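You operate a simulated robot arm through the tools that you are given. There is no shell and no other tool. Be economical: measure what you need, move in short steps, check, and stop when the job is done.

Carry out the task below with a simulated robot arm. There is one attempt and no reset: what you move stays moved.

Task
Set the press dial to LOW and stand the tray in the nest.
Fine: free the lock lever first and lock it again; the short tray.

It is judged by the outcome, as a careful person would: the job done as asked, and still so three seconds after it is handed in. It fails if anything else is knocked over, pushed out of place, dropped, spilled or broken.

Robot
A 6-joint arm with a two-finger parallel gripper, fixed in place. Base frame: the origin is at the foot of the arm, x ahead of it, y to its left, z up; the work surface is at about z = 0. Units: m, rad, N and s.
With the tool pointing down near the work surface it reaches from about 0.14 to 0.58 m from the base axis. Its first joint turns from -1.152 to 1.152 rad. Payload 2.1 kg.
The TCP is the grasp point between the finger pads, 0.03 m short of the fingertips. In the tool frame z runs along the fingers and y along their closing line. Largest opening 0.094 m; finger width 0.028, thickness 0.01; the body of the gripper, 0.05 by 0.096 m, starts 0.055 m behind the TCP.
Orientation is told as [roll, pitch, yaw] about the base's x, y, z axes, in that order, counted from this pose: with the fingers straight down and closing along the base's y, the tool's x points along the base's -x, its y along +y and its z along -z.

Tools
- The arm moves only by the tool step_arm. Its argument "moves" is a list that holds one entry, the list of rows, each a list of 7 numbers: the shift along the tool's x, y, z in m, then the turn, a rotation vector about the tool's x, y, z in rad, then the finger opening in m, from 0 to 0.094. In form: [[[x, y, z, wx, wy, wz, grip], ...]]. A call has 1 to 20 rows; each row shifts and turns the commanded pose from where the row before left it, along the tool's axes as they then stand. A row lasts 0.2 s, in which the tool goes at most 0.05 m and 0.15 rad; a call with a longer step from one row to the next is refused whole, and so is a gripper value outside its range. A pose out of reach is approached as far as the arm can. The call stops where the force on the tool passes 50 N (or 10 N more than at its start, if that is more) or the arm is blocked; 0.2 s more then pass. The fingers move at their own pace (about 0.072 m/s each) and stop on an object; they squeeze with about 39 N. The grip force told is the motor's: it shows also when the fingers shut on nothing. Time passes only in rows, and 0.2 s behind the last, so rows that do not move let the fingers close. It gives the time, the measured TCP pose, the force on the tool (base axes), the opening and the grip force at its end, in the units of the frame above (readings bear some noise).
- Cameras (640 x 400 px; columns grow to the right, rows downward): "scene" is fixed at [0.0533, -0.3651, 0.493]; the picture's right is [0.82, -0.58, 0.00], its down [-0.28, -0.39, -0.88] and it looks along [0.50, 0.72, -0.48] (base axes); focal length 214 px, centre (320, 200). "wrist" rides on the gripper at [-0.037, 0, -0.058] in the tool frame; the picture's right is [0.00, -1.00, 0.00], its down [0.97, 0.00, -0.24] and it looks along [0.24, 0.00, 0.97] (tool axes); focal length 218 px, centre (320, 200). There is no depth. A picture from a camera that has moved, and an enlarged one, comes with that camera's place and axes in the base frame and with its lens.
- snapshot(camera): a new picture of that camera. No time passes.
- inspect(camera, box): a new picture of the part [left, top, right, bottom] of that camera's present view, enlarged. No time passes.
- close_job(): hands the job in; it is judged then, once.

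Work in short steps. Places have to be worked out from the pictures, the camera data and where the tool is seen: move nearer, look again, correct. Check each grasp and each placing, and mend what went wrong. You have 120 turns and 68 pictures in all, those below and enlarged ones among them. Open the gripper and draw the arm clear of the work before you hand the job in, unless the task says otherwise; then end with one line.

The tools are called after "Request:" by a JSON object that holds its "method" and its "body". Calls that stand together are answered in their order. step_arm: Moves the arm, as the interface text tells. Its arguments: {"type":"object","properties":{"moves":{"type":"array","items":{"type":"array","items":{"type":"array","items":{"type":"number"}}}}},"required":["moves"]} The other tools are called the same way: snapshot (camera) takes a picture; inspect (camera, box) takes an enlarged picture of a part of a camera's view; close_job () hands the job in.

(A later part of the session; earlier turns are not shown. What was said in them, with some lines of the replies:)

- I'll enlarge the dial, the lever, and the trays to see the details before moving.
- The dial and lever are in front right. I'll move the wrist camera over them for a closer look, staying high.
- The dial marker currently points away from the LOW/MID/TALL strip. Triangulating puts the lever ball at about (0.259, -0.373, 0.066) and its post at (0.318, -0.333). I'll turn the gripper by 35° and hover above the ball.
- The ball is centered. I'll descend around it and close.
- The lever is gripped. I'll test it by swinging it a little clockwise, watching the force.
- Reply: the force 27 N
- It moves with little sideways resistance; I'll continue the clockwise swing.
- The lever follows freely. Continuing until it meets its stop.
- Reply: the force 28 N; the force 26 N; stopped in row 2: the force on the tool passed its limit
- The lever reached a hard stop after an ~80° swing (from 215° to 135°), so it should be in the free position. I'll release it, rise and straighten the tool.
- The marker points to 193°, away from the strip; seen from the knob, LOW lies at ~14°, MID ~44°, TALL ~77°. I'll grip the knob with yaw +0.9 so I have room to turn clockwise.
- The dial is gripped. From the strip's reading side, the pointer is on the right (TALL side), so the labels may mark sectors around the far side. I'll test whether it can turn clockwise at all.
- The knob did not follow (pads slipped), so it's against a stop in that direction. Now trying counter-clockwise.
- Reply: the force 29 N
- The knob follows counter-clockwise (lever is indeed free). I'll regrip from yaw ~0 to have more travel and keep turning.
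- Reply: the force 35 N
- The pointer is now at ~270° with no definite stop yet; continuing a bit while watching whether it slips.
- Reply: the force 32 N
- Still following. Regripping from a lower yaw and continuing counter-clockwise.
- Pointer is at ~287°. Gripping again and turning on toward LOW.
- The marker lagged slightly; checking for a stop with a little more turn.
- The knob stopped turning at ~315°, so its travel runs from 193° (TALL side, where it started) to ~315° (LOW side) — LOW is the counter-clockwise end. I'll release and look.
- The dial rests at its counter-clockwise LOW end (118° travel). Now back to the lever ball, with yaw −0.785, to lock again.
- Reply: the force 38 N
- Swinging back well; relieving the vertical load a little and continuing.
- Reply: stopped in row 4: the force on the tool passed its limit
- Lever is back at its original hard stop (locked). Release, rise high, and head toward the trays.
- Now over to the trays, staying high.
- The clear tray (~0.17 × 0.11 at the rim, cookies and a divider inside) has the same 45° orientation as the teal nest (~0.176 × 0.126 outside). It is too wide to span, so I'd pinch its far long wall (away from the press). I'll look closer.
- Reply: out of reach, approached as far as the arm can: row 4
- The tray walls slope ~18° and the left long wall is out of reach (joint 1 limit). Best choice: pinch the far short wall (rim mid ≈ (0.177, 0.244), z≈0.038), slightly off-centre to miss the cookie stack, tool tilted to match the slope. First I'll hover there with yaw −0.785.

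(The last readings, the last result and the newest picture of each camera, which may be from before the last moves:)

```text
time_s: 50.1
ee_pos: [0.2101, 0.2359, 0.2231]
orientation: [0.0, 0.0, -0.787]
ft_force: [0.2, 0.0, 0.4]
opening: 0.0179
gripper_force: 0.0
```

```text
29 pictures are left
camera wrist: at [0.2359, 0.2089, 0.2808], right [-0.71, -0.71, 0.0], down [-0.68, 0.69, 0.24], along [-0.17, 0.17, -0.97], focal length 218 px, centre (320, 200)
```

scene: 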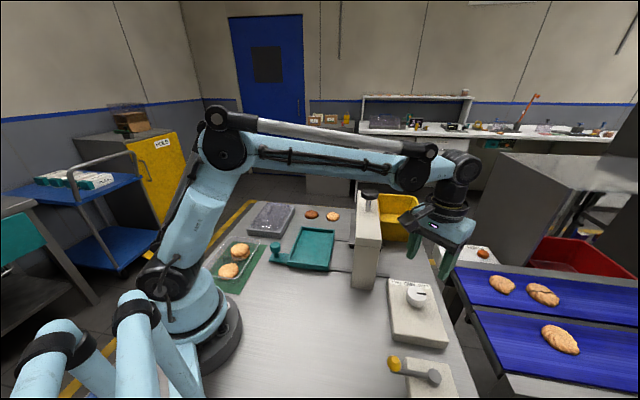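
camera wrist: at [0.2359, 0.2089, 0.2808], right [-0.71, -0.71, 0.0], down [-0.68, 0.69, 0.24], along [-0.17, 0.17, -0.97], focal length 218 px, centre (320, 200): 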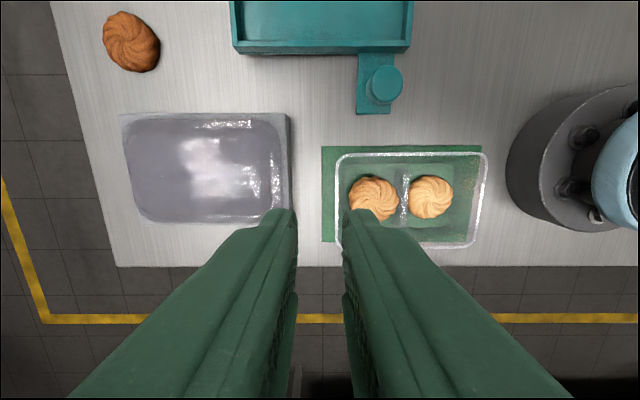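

Request:
{"method": "inspect", "body": {"camera": "wrist", "box": [315, 135, 435, 255]}}

```text
3.33 times, centred on (375, 195) of wrist
camera zoom: at [0.2359, 0.2089, 0.2808], right [-0.71, -0.71, 0.0], down [-0.68, 0.69, 0.24], along [-0.17, 0.17, -0.97], focal length 728 px, centre (137, 217)
```

zoom: 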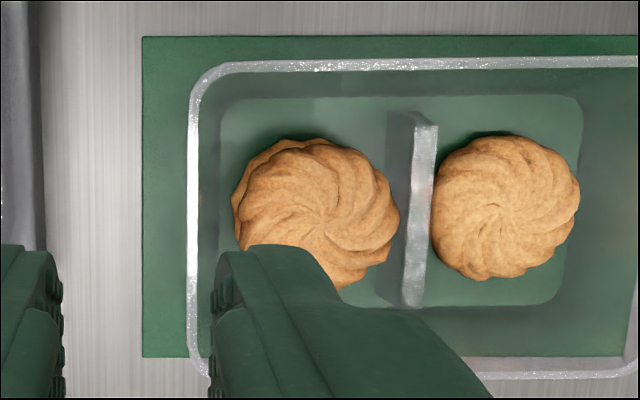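

Rim confirmed: outer edge u≈0.297, wall slope ~17°. I'll shift, tilt 0.30 rad about the tool x, and descend part-way along the wall's slope.

Request:
{"method": "step_arm", "body": {"moves": [[[-0.0032, 0.0394, 0, 0, 0, 0, 0.018], [0, 0, 0, 0.15, 0, 0, 0.018], [0, 0, 0, 0.15, 0, 0, 0.018], [0, 0, 0.034, 0, 0, 0, 0.018], [0, 0, 0.034, 0, 0, 0, 0.018], [0, 0, 0.034, 0, 0, 0, 0.018], [0, 0, 0.034, 0, 0, 0, 0.018], [0, 0, 0, 0, 0, 0, 0.018]]]}}

Request:
{"method": "snapshot", "body": {"camera": "wrist"}}

Request:
{"method": "inspect", "body": {"camera": "scene", "box": [180, 160, 340, 290]}}

```text
time_s: 51.9
ee_pos: [0.2133, 0.2316, 0.0936]
orientation: [-0.299, -0.001, -0.786]
ft_force: [-0.1, 0.0, -0.1]
opening: 0.0179
gripper_force: 0.2
```

```text
27 pictures are left
camera wrist: at [0.2515, 0.218, 0.1486], right [-0.68, -0.68, 0.3], down [-0.64, 0.74, 0.23], along [-0.37, -0.03, -0.93], focal length 218 px, centre (320, 200)
```

wrist: 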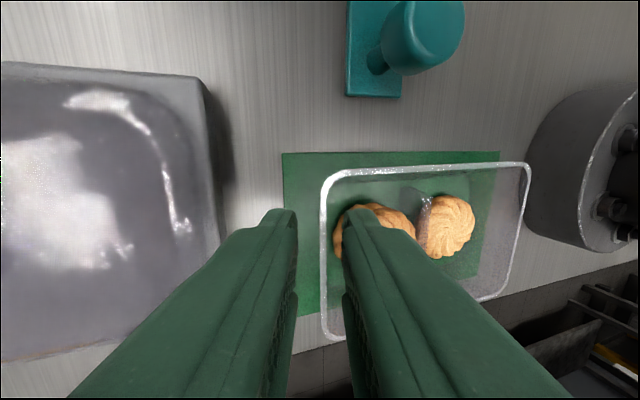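

```text
3.08 times, centred on (260, 225) of scene
camera zoom: at [0.0533, -0.3651, 0.493], right [0.82, -0.58, 0.0], down [-0.28, -0.39, -0.88], along [0.5, 0.72, -0.48], focal length 660 px, centre (505, 123)
```

zoom: 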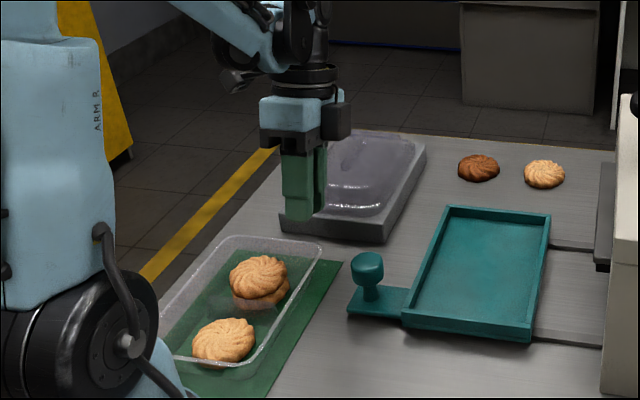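

Alignment looks right; descending further along the slope.

Request:
{"method": "step_arm", "body": {"moves": [[[0, 0, 0.018, 0, 0, 0, 0.018], [0, 0, 0.017, 0, 0, 0, 0.018], [0, 0, 0, 0, 0, 0, 0.018]]]}}

Request:
{"method": "inspect", "body": {"camera": "wrist", "box": [240, 120, 440, 320]}}

```text
time_s: 52.7
ee_pos: [0.2059, 0.2242, 0.0586]
orientation: [-0.299, -0.001, -0.786]
ft_force: [0.1, 0.4, -0.3]
opening: 0.0177
gripper_force: 0.1
```

```text
2.00 times, centred on (340, 220) of wrist
camera zoom: at [0.2438, 0.2109, 0.1142], right [-0.68, -0.68, 0.29], down [-0.64, 0.74, 0.23], along [-0.37, -0.03, -0.93], focal length 436 px, centre (280, 160)
```

zoom: 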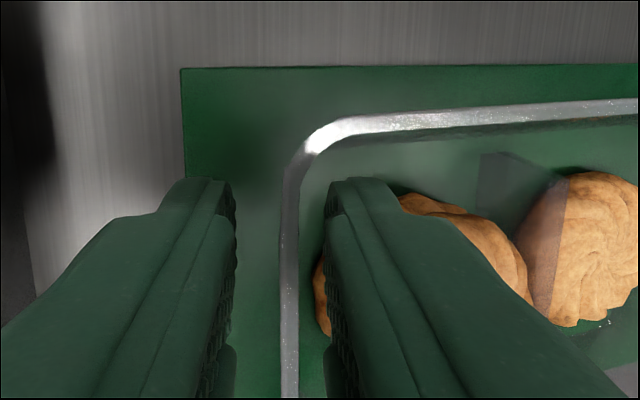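

The rim sits between the fingers with clearance. Nudge slightly outward, lower the last 18 mm, and check force.

Request:
{"method": "step_arm", "body": {"moves": [[[0, 0.0015, 0.008, 0, 0, 0, 0.018], [0, 0, 0.007, 0, 0, 0, 0.018], [0, 0, 0, 0, 0, 0, 0.018]]]}}

Request:
{"method": "inspect", "body": {"camera": "wrist", "box": [240, 120, 440, 320]}}

```text
time_s: 53.5
ee_pos: [0.2032, 0.2232, 0.0441]
orientation: [-0.3, 0.0, -0.786]
ft_force: [0.5, 0.4, 0.2]
opening: 0.018
gripper_force: 0.1
```

```text
2.00 times, centred on (340, 220) of wrist
camera zoom: at [0.2418, 0.2088, 0.0996], right [-0.68, -0.68, 0.29], down [-0.64, 0.74, 0.23], along [-0.37, -0.03, -0.93], focal length 436 px, centre (280, 160)
```

zoom: 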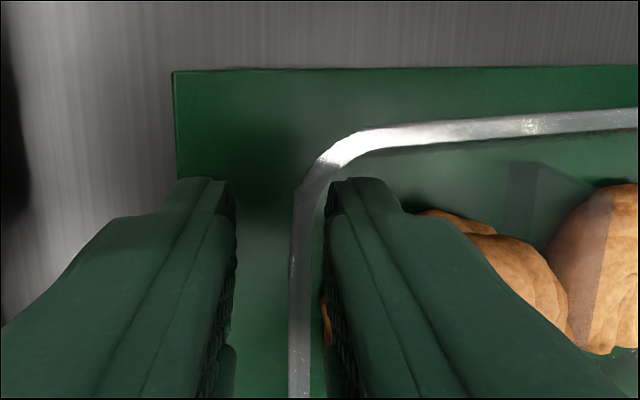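

No contact forces; tips ~22 mm below rim. Small shift away from the corner and close on the wall.

Request:
{"method": "step_arm", "body": {"moves": [[[0.002, 0, 0, 0, 0, 0, 0.014], [0, 0, 0, 0, 0, 0, 0.01], [0, 0, 0, 0, 0, 0, 0.0], [0, 0, 0, 0, 0, 0, 0.0], [0, 0, 0, 0, 0, 0, 0.0]]]}}

Request:
{"method": "snapshot", "body": {"camera": "wrist"}}

```text
time_s: 54.7
ee_pos: [0.2014, 0.2243, 0.0444]
orientation: [-0.3, 0.0, -0.786]
ft_force: [0.1, -0.5, -0.9]
opening: 0.0019
gripper_force: 24.5
```

```text
23 pictures are left
camera wrist: at [0.24, 0.2105, 0.0995], right [-0.68, -0.68, 0.29], down [-0.64, 0.74, 0.23], along [-0.37, -0.03, -0.93], focal length 218 px, centre (320, 200)
```

wrist: 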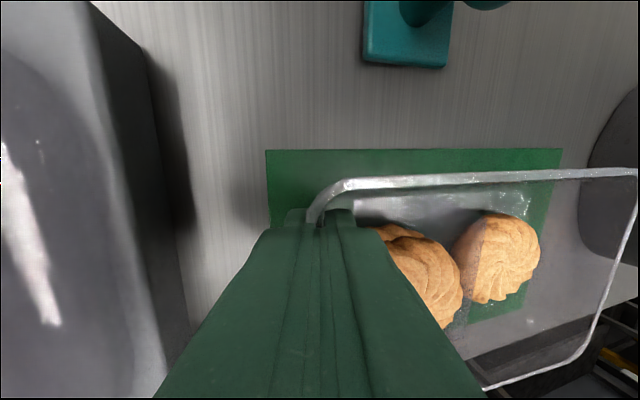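

The fingers have closed on the thin wall (1.9 mm). Test lift of 1.5 cm.

Request:
{"method": "step_arm", "body": {"moves": [[[0, 0, 0, 0, 0, 0, 0.0], [0, -0.00148, -0.00478, 0, 0, 0, 0.0], [0, -0.00148, -0.00478, 0, 0, 0, 0.0], [0, -0.00148, -0.00478, 0, 0, 0, 0.0], [0, 0, 0, 0, 0, 0, 0.0]]]}}

Request:
{"method": "snapshot", "body": {"camera": "wrist"}}

Request:
{"method": "inspect", "body": {"camera": "scene", "box": [200, 200, 300, 300]}}

```text
time_s: 55.9
ee_pos: [0.202, 0.2235, 0.0605]
orientation: [-0.3, -0.001, -0.785]
ft_force: [-0.1, -0.1, -1.3]
opening: 0.0019
gripper_force: 23.9
```

```text
22 pictures are left
camera wrist: at [0.2395, 0.2105, 0.1152], right [-0.68, -0.68, 0.29], down [-0.64, 0.74, 0.23], along [-0.37, -0.03, -0.93], focal length 218 px, centre (320, 200)
```

wrist: 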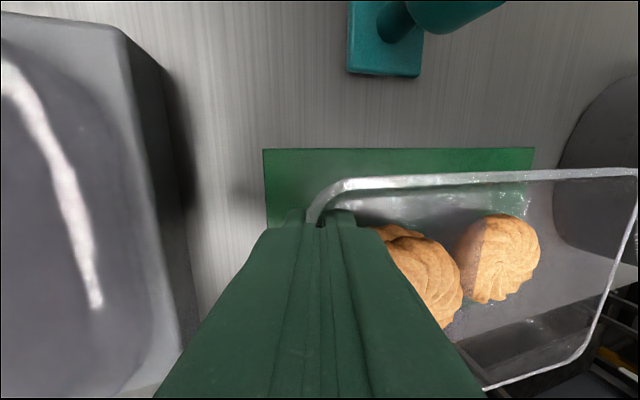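

```text
4.00 times, centred on (250, 250) of scene
camera zoom: at [0.0533, -0.3651, 0.493], right [0.82, -0.58, 0.0], down [-0.28, -0.39, -0.88], along [0.5, 0.72, -0.48], focal length 858 px, centre (600, 0)
```

zoom: 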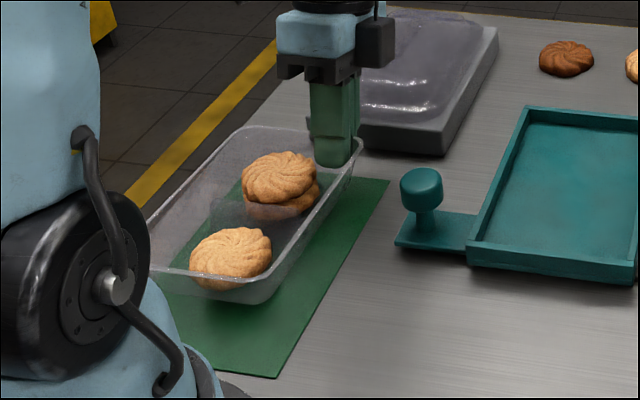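

The tray lifted level, weight ~1 N, cookies undisturbed. I'll raise it to clear things and shift toward the nest, slowly, to view the nest.

Request:
{"method": "step_arm", "body": {"moves": [[[0, -0.003, -0.0095, 0, 0, 0, 0.0], [0, -0.0059, -0.0191, 0, 0, 0, 0.0], [0, -0.0059, -0.0191, 0, 0, 0, 0.0], [0, -0.0059, -0.0191, 0, 0, 0, 0.0], [0, -0.0059, -0.0191, 0, 0, 0, 0.0], [0, -0.003, -0.0095, 0, 0, 0, 0.0], [-0.006, 0.0086, -0.00266, 0, 0, 0, 0.0], [-0.012, 0.0172, -0.0053, 0, 0, 0, 0.0], [-0.012, 0.0172, -0.0053, 0, 0, 0, 0.0], [-0.012, 0.0172, -0.0053, 0, 0, 0, 0.0], [-0.012, 0.0172, -0.0053, 0, 0, 0, 0.0], [-0.006, 0.0086, -0.00266, 0, 0, 0, 0.0], [0, 0, 0, 0, 0, 0, 0.0]]]}}

Request:
{"method": "snapshot", "body": {"camera": "wrist"}}

```text
time_s: 58.7
ee_pos: [0.3087, 0.2458, 0.1602]
orientation: [-0.301, 0.0, -0.785]
ft_force: [0.0, -0.6, 0.3]
opening: 0.0018
gripper_force: 24.2
```

```text
20 pictures are left
camera wrist: at [0.3461, 0.2318, 0.2158], right [-0.68, -0.68, 0.29], down [-0.64, 0.74, 0.23], along [-0.37, -0.03, -0.93], focal length 218 px, centre (320, 200)
```

wrist: 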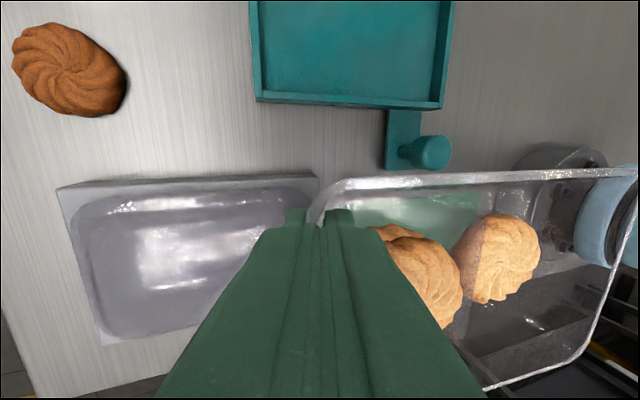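

Holding fine. A further shift of 6 cm toward the nest for a full view of it.

Request:
{"method": "step_arm", "body": {"moves": [[[-0.008, 0, 0, 0, 0, 0, 0.0], [-0.015, 0, 0, 0, 0, 0, 0.0], [-0.015, 0, 0, 0, 0, 0, 0.0], [-0.012, 0, 0, 0, 0, 0, 0.0], [-0.006, 0, 0, 0, 0, 0, 0.0], [0, 0, 0, 0, 0, 0, 0.0]]]}}

Request:
{"method": "inspect", "body": {"camera": "wrist", "box": [200, 0, 640, 275]}}

Request:
{"method": "inspect", "body": {"camera": "scene", "box": [250, 180, 410, 290]}}

```text
time_s: 60.1
ee_pos: [0.3467, 0.2039, 0.159]
orientation: [-0.299, -0.001, -0.785]
ft_force: [0.4, 0.6, -0.7]
opening: 0.0019
gripper_force: 23.7
```

```text
1.45 times, centred on (420, 138) of wrist
camera zoom: at [0.3848, 0.1908, 0.2145], right [-0.68, -0.68, 0.29], down [-0.64, 0.74, 0.23], along [-0.37, -0.03, -0.93], focal length 318 px, centre (174, 291)
```

zoom: 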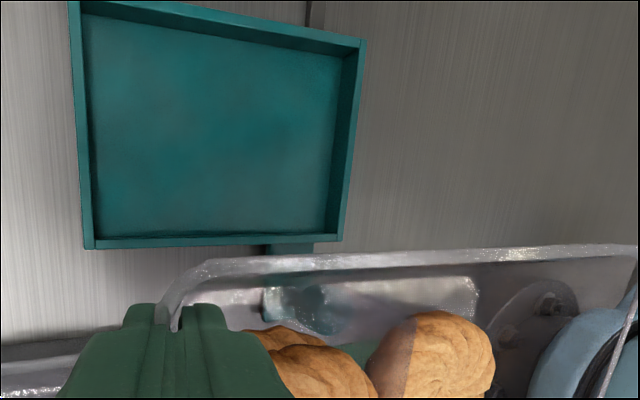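

```text
3.64 times, centred on (330, 235) of scene
camera zoom: at [0.0533, -0.3651, 0.493], right [0.82, -0.58, 0.0], down [-0.28, -0.39, -0.88], along [0.5, 0.72, -0.48], focal length 780 px, centre (284, 73)
```

zoom: 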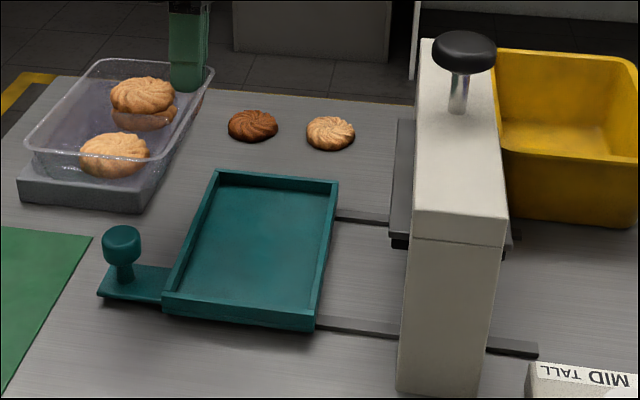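

Nest measured: outer u 0.224–0.400, v 0.118–0.241, rim z≈0.03; centre u≈0.312, v≈0.179. Moving the tray over its centre (TCP u≈0.398, v≈0.210), still high.

Request:
{"method": "step_arm", "body": {"moves": [[[-0.008, 0.002, -0.0006, 0, 0, 0, 0.0], [-0.016, 0.002, -0.0006, 0, 0, 0, 0.0], [-0.018, 0.002, -0.0006, 0, 0, 0, 0.0], [-0.018, 0.002, -0.0006, 0, 0, 0, 0.0], [-0.018, 0, 0, 0, 0, 0, 0.0], [-0.016, 0, 0, 0, 0, 0, 0.0], [-0.01, 0, 0, 0, 0, 0, 0.0], [-0.005, 0, 0, 0, 0, 0, 0.0], [0, 0, 0, 0, 0, 0, 0.0]]]}}

Request:
{"method": "snapshot", "body": {"camera": "wrist"}}

Request:
{"method": "inspect", "body": {"camera": "scene", "box": [250, 150, 410, 290]}}

```text
time_s: 62.1
ee_pos: [0.4299, 0.135, 0.1587]
orientation: [-0.3, 0.0, -0.786]
ft_force: [-0.3, 0.0, -0.3]
opening: 0.002
gripper_force: 23.9
```

```text
17 pictures are left
camera wrist: at [0.4681, 0.1205, 0.2146], right [-0.68, -0.68, 0.29], down [-0.64, 0.74, 0.23], along [-0.37, -0.03, -0.93], focal length 218 px, centre (320, 200)
```

wrist: 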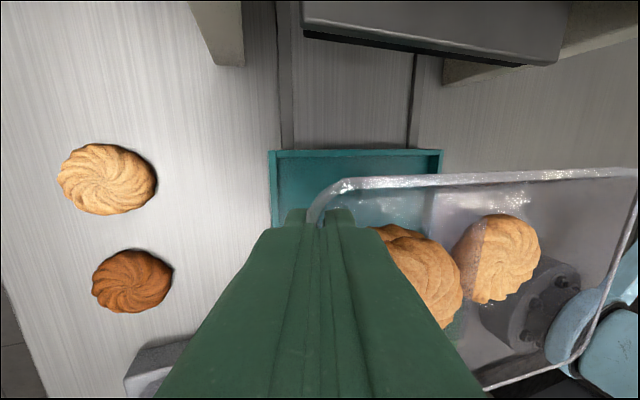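

```text
2.86 times, centred on (330, 220) of scene
camera zoom: at [0.0533, -0.3651, 0.493], right [0.82, -0.58, 0.0], down [-0.28, -0.39, -0.88], along [0.5, 0.72, -0.48], focal length 613 px, centre (291, 143)
```

zoom: 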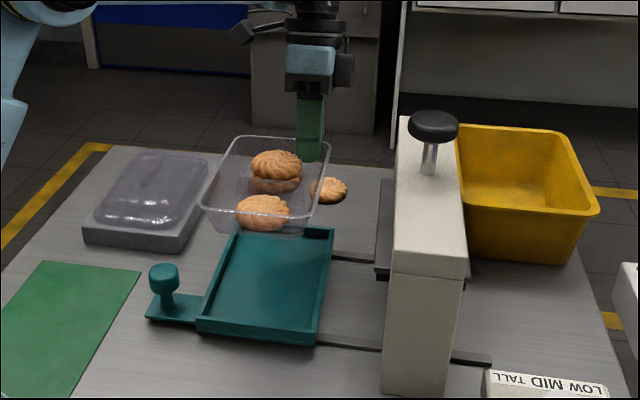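

Good alignment. Lowering 8 cm so the tray's floor is just above the nest rim, then looking.

Request:
{"method": "step_arm", "body": {"moves": [[[0.0005, 0.0025, 0.0095, 0, 0, 0, 0.0], [0, 0.0053, 0.0191, 0, 0, 0, 0.0], [0, 0.0059, 0.0191, 0, 0, 0, 0.0], [0, 0.0059, 0.0191, 0, 0, 0, 0.0], [0, 0.003, 0.0096, 0, 0, 0, 0.0], [0, 0, 0, 0, 0, 0, 0.0]]]}}

Request:
{"method": "inspect", "body": {"camera": "wrist", "box": [220, 100, 640, 363]}}

Request:
{"method": "inspect", "body": {"camera": "scene", "box": [270, 190, 370, 290]}}

```text
time_s: 63.5
ee_pos: [0.4279, 0.1338, 0.0799]
orientation: [-0.301, 0.0, -0.784]
ft_force: [-0.1, -1.0, -0.8]
opening: 0.002
gripper_force: 23.8
```

```text
1.52 times, centred on (430, 232) of wrist
camera zoom: at [0.4667, 0.1203, 0.1356], right [-0.68, -0.68, 0.29], down [-0.64, 0.74, 0.23], along [-0.37, -0.03, -0.93], focal length 332 px, centre (153, 152)
```

zoom: 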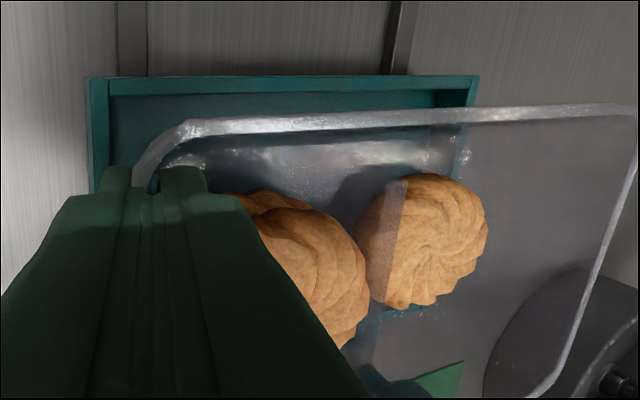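

```text
4.00 times, centred on (320, 240) of scene
camera zoom: at [0.0533, -0.3651, 0.493], right [0.82, -0.58, 0.0], down [-0.28, -0.39, -0.88], along [0.5, 0.72, -0.48], focal length 858 px, centre (320, 40)
```

zoom: 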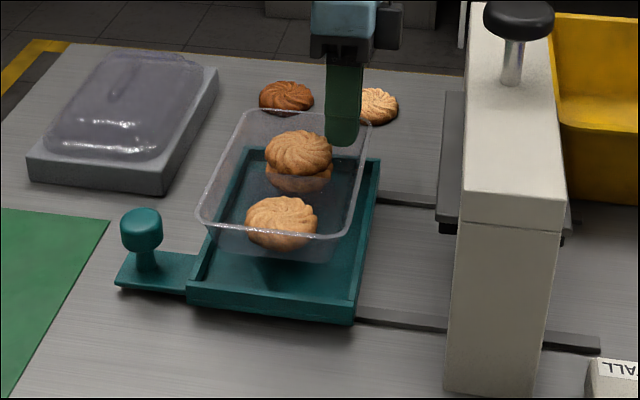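

Nearly centred; I'll take one enlarged look at tray-vs-nest from the scene camera before the final lowering.

Request:
{"method": "inspect", "body": {"camera": "scene", "box": [308, 212, 372, 276]}}

```text
6.25 times, centred on (340, 244) of scene
camera zoom: at [0.0533, -0.3651, 0.493], right [0.82, -0.58, 0.0], down [-0.28, -0.39, -0.88], along [0.5, 0.72, -0.48], focal length 1340 px, centre (195, -75)
```

zoom: 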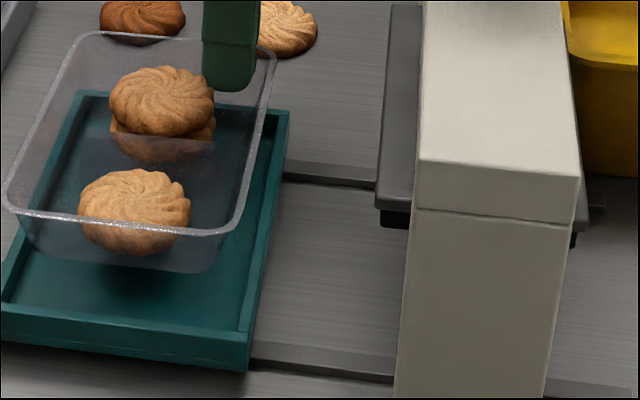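

The scene view suggests the free end rides ~1 cm high (tilt ~3.5°). I'll level it by rotating −0.06 about the tool x and shift 3 mm toward +v, then recheck.

Request:
{"method": "step_arm", "body": {"moves": [[[-0.003, 0, 0, -0.03, 0, 0, 0.0], [0, 0, 0, -0.03, 0, 0, 0.0], [0, 0, 0, 0, 0, 0, 0.0]]]}}

Request:
{"method": "inspect", "body": {"camera": "scene", "box": [290, 212, 354, 276]}}

```text
time_s: 64.3
ee_pos: [0.4304, 0.1316, 0.0795]
orientation: [-0.238, 0.0, -0.783]
ft_force: [-0.6, 0.1, -1.0]
opening: 0.0018
gripper_force: 23.9
```

```text
6.25 times, centred on (322, 244) of scene
camera zoom: at [0.0533, -0.3651, 0.493], right [0.82, -0.58, 0.0], down [-0.28, -0.39, -0.88], along [0.5, 0.72, -0.48], focal length 1340 px, centre (308, -75)
```

zoom: 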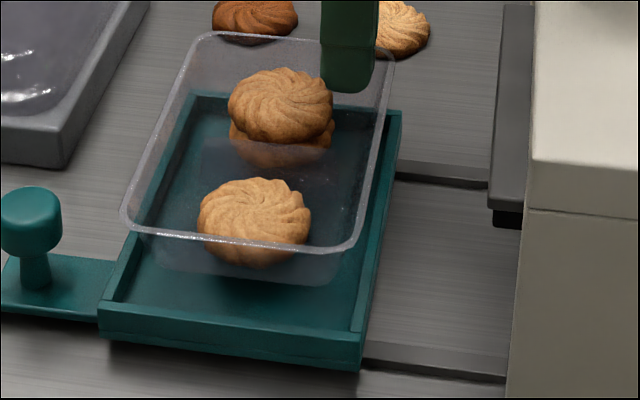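

Now close to level and centred over the nest. Lowering 14 mm with slightly more nose-down on the free end.

Request:
{"method": "step_arm", "body": {"moves": [[[0, 0.0007, 0.0068, -0.02, 0, 0, 0.0], [0, 0.0007, 0.0068, -0.02, 0, 0, 0.0], [0, 0, 0, 0, 0, 0, 0.0]]]}}

Request:
{"method": "inspect", "body": {"camera": "scene", "box": [290, 212, 354, 276]}}

Request:
{"method": "inspect", "body": {"camera": "wrist", "box": [220, 100, 640, 363]}}

```text
time_s: 65.1
ee_pos: [0.4295, 0.1313, 0.0669]
orientation: [-0.199, 0.0, -0.787]
ft_force: [0.2, -0.1, 0.8]
opening: 0.0022
gripper_force: 23.5
```

```text
6.25 times, centred on (322, 244) of scene
camera zoom: at [0.0533, -0.3651, 0.493], right [0.82, -0.58, 0.0], down [-0.28, -0.39, -0.88], along [0.5, 0.72, -0.48], focal length 1340 px, centre (308, -75)
```

zoom: 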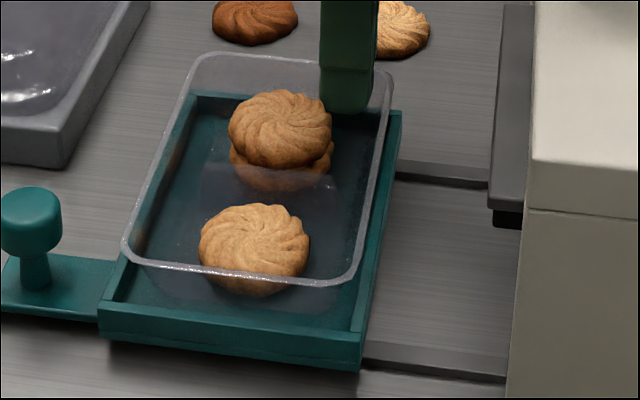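

```text
1.52 times, centred on (430, 232) of wrist
camera zoom: at [0.4636, 0.113, 0.1235], right [-0.69, -0.69, 0.2], down [-0.65, 0.72, 0.23], along [-0.31, 0.03, -0.95], focal length 332 px, centre (153, 152)
```

zoom: 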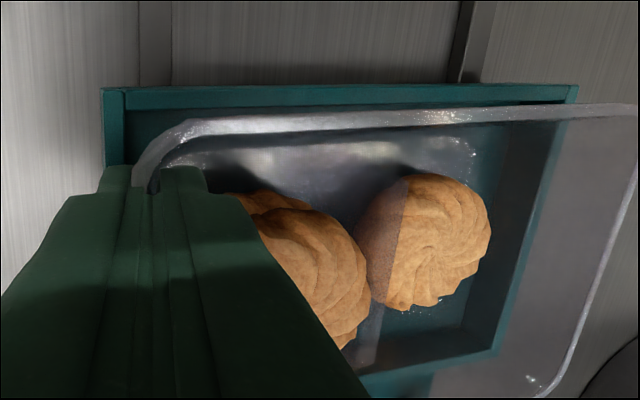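

Well aligned. Lower in 3 mm steps, watching force.

Request:
{"method": "step_arm", "body": {"moves": [[[0, 0.0006, 0.003, 0, 0, 0, 0.0], [0, 0.0006, 0.003, 0, 0, 0, 0.0], [0, 0, 0, 0, 0, 0, 0.0]]]}}

```text
time_s: 65.9
ee_pos: [0.4295, 0.1304, 0.0624]
orientation: [-0.2, 0.001, -0.784]
ft_force: [1.5, 2.2, 27.7]
opening: 0.0024
gripper_force: 24.4
```

Contact (28 N up) – outer fingertip on the nest wall top, as anticipated. Back off 2 mm and look.

Request:
{"method": "step_arm", "body": {"moves": [[[0, -0.0004, -0.002, 0, 0, 0, 0.0], [0, 0, 0, 0, 0, 0, 0.0]]]}}

Request:
{"method": "inspect", "body": {"camera": "scene", "box": [290, 212, 354, 276]}}

```text
time_s: 66.5
ee_pos: [0.429, 0.1306, 0.0621]
orientation: [-0.199, 0.0, -0.785]
ft_force: [-1.7, -1.2, 2.9]
opening: 0.0021
gripper_force: 23.9
```

```text
6.25 times, centred on (322, 244) of scene
camera zoom: at [0.0533, -0.3651, 0.493], right [0.82, -0.58, 0.0], down [-0.28, -0.39, -0.88], along [0.5, 0.72, -0.48], focal length 1340 px, centre (308, -75)
```

zoom: 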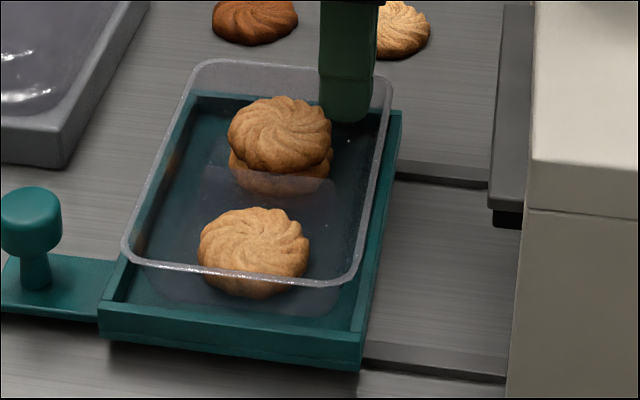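

The free end already rests on the nest floor (it no longer moves), and the held end is only ~6 mm above it. I'll open slightly to let it settle.

Request:
{"method": "step_arm", "body": {"moves": [[[0, 0, 0, 0, 0, 0, 0.005], [0, 0, 0, 0, 0, 0, 0.008], [0, 0, 0, 0, 0, 0, 0.012], [0, 0, 0, 0, 0, 0, 0.014], [0, 0, 0, 0, 0, 0, 0.014]]]}}

Request:
{"method": "inspect", "body": {"camera": "wrist", "box": [220, 100, 640, 363]}}

Request:
{"method": "inspect", "body": {"camera": "scene", "box": [290, 212, 354, 276]}}

```text
time_s: 67.7
ee_pos: [0.429, 0.1303, 0.0624]
orientation: [-0.201, 0.001, -0.785]
ft_force: [0.6, 0.0, -0.4]
opening: 0.0139
gripper_force: 0.1
```

```text
1.52 times, centred on (430, 232) of wrist
camera zoom: at [0.4633, 0.1127, 0.1192], right [-0.69, -0.69, 0.2], down [-0.65, 0.72, 0.23], along [-0.31, 0.03, -0.95], focal length 332 px, centre (153, 152)
```

zoom: 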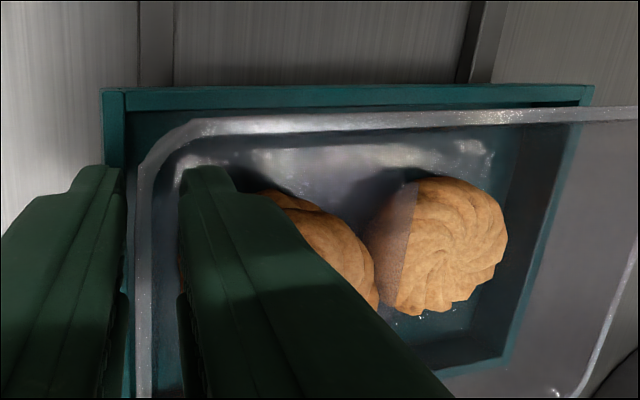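

```text
6.25 times, centred on (322, 244) of scene
camera zoom: at [0.0533, -0.3651, 0.493], right [0.82, -0.58, 0.0], down [-0.28, -0.39, -0.88], along [0.5, 0.72, -0.48], focal length 1340 px, centre (308, -75)
```

zoom: 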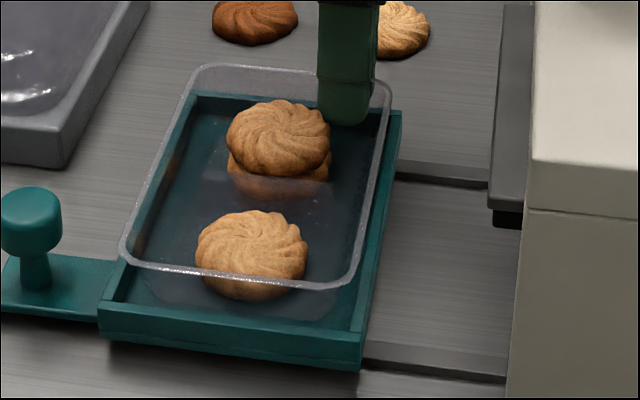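

The tray settled in the nest. Withdrawing the fingers along their axis.

Request:
{"method": "step_arm", "body": {"moves": [[[0, 0.0005, -0.01, 0, 0, 0, 0.014], [0, 0, -0.01, 0, 0, 0, 0.014], [0, 0, -0.015, 0, 0, 0, 0.014], [0, 0, -0.03, 0, 0, 0, 0.02], [0, 0, -0.04, 0, 0, 0, 0.03], [0, 0, -0.045, 0, 0, 0, 0.04], [0, 0, -0.045, 0, 0, 0, 0.05], [0, 0, -0.045, -0.1, 0, 0, 0.06], [0, 0, -0.03, -0.1, 0, 0, 0.06], [0, 0, 0, 0, 0, 0, 0.06]]]}}

Request:
{"method": "snapshot", "body": {"camera": "wrist"}}

Request:
{"method": "snapshot", "body": {"camera": "scene"}}

```text
time_s: 69.9
ee_pos: [0.4632, 0.1647, 0.3265]
orientation: [0.002, 0.001, -0.786]
ft_force: [-0.4, -1.0, 0.2]
opening: 0.0598
gripper_force: 0.1
out of reach, approached as far as the arm can: row 9
```

```text
6 pictures are left
camera wrist: at [0.488, 0.1386, 0.3841], right [-0.71, -0.71, 0.0], down [-0.69, 0.69, 0.24], along [-0.17, 0.17, -0.97], focal length 218 px, centre (320, 200)
```

wrist: 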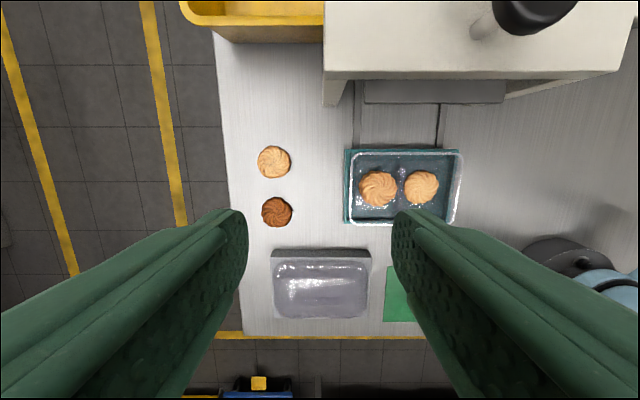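

```text
5 pictures are left
```

scene: 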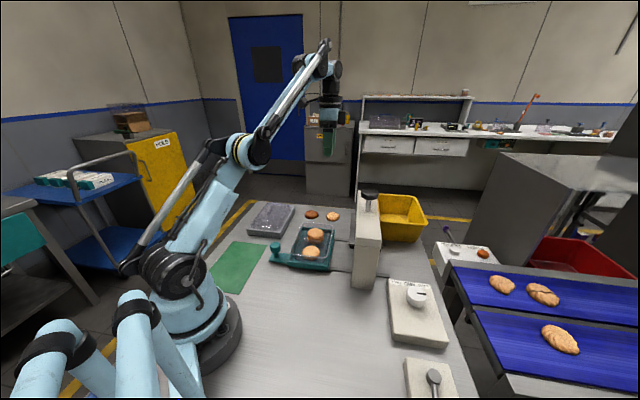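

The tray stands in the nest with all the cookies. I'll check the seating and the dial in enlarged views.

Request:
{"method": "inspect", "body": {"camera": "scene", "box": [275, 212, 345, 282]}}

Request:
{"method": "inspect", "body": {"camera": "wrist", "box": [335, 140, 475, 230]}}

Request:
{"method": "inspect", "body": {"camera": "scene", "box": [370, 270, 490, 400]}}

```text
5.71 times, centred on (310, 247) of scene
camera zoom: at [0.0533, -0.3651, 0.493], right [0.82, -0.58, 0.0], down [-0.28, -0.39, -0.88], along [0.5, 0.72, -0.48], focal length 1226 px, centre (377, -69)
```

zoom: 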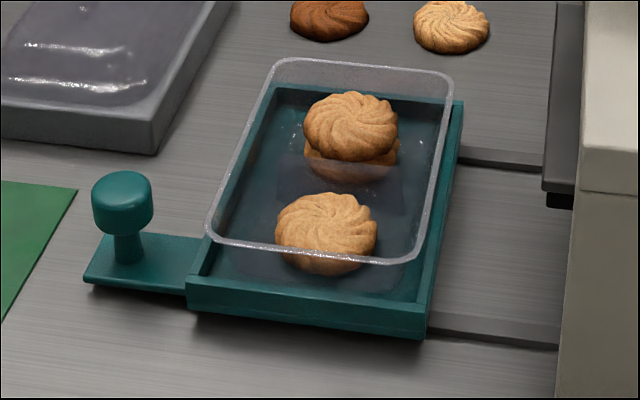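

```text
4.44 times, centred on (405, 185) of wrist
camera zoom: at [0.488, 0.1386, 0.3841], right [-0.71, -0.71, 0.0], down [-0.69, 0.69, 0.24], along [-0.17, 0.17, -0.97], focal length 970 px, centre (-58, 267)
```

zoom: 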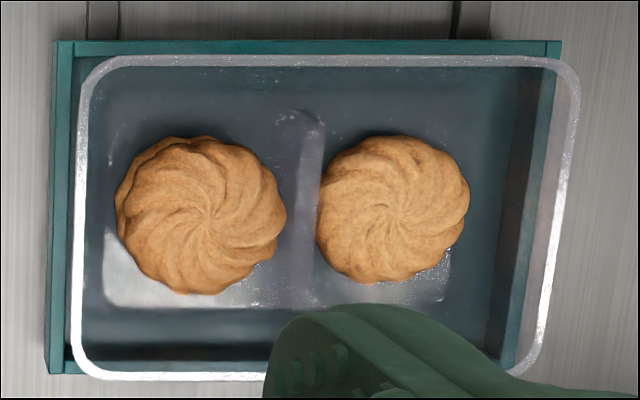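

```text
3.08 times, centred on (430, 335) of scene
camera zoom: at [0.0533, -0.3651, 0.493], right [0.82, -0.58, 0.0], down [-0.28, -0.39, -0.88], along [0.5, 0.72, -0.48], focal length 660 px, centre (-18, -215)
```

zoom: 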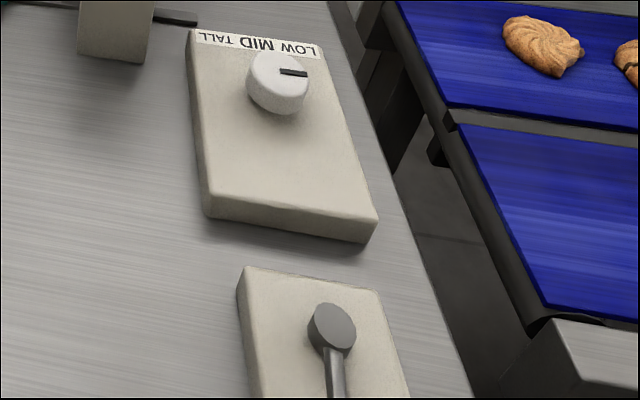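

The tray is centred and level in the nest. The dial marker is on the LOW side and the lever is back at its locked stop. The gripper is open and the arm is clear, so I'm handing in.

Request:
{"method": "close_job", "body": {}}

```text
The job is handed in.
```

I freed the lock lever, turned the dial to LOW, locked the lever again, and stood the short tray, cookies still in it, in the nest. I took LOW to be the dial's counter-clockwise stop, on the LOW side of the label strip; the marker does not point straight at the word.
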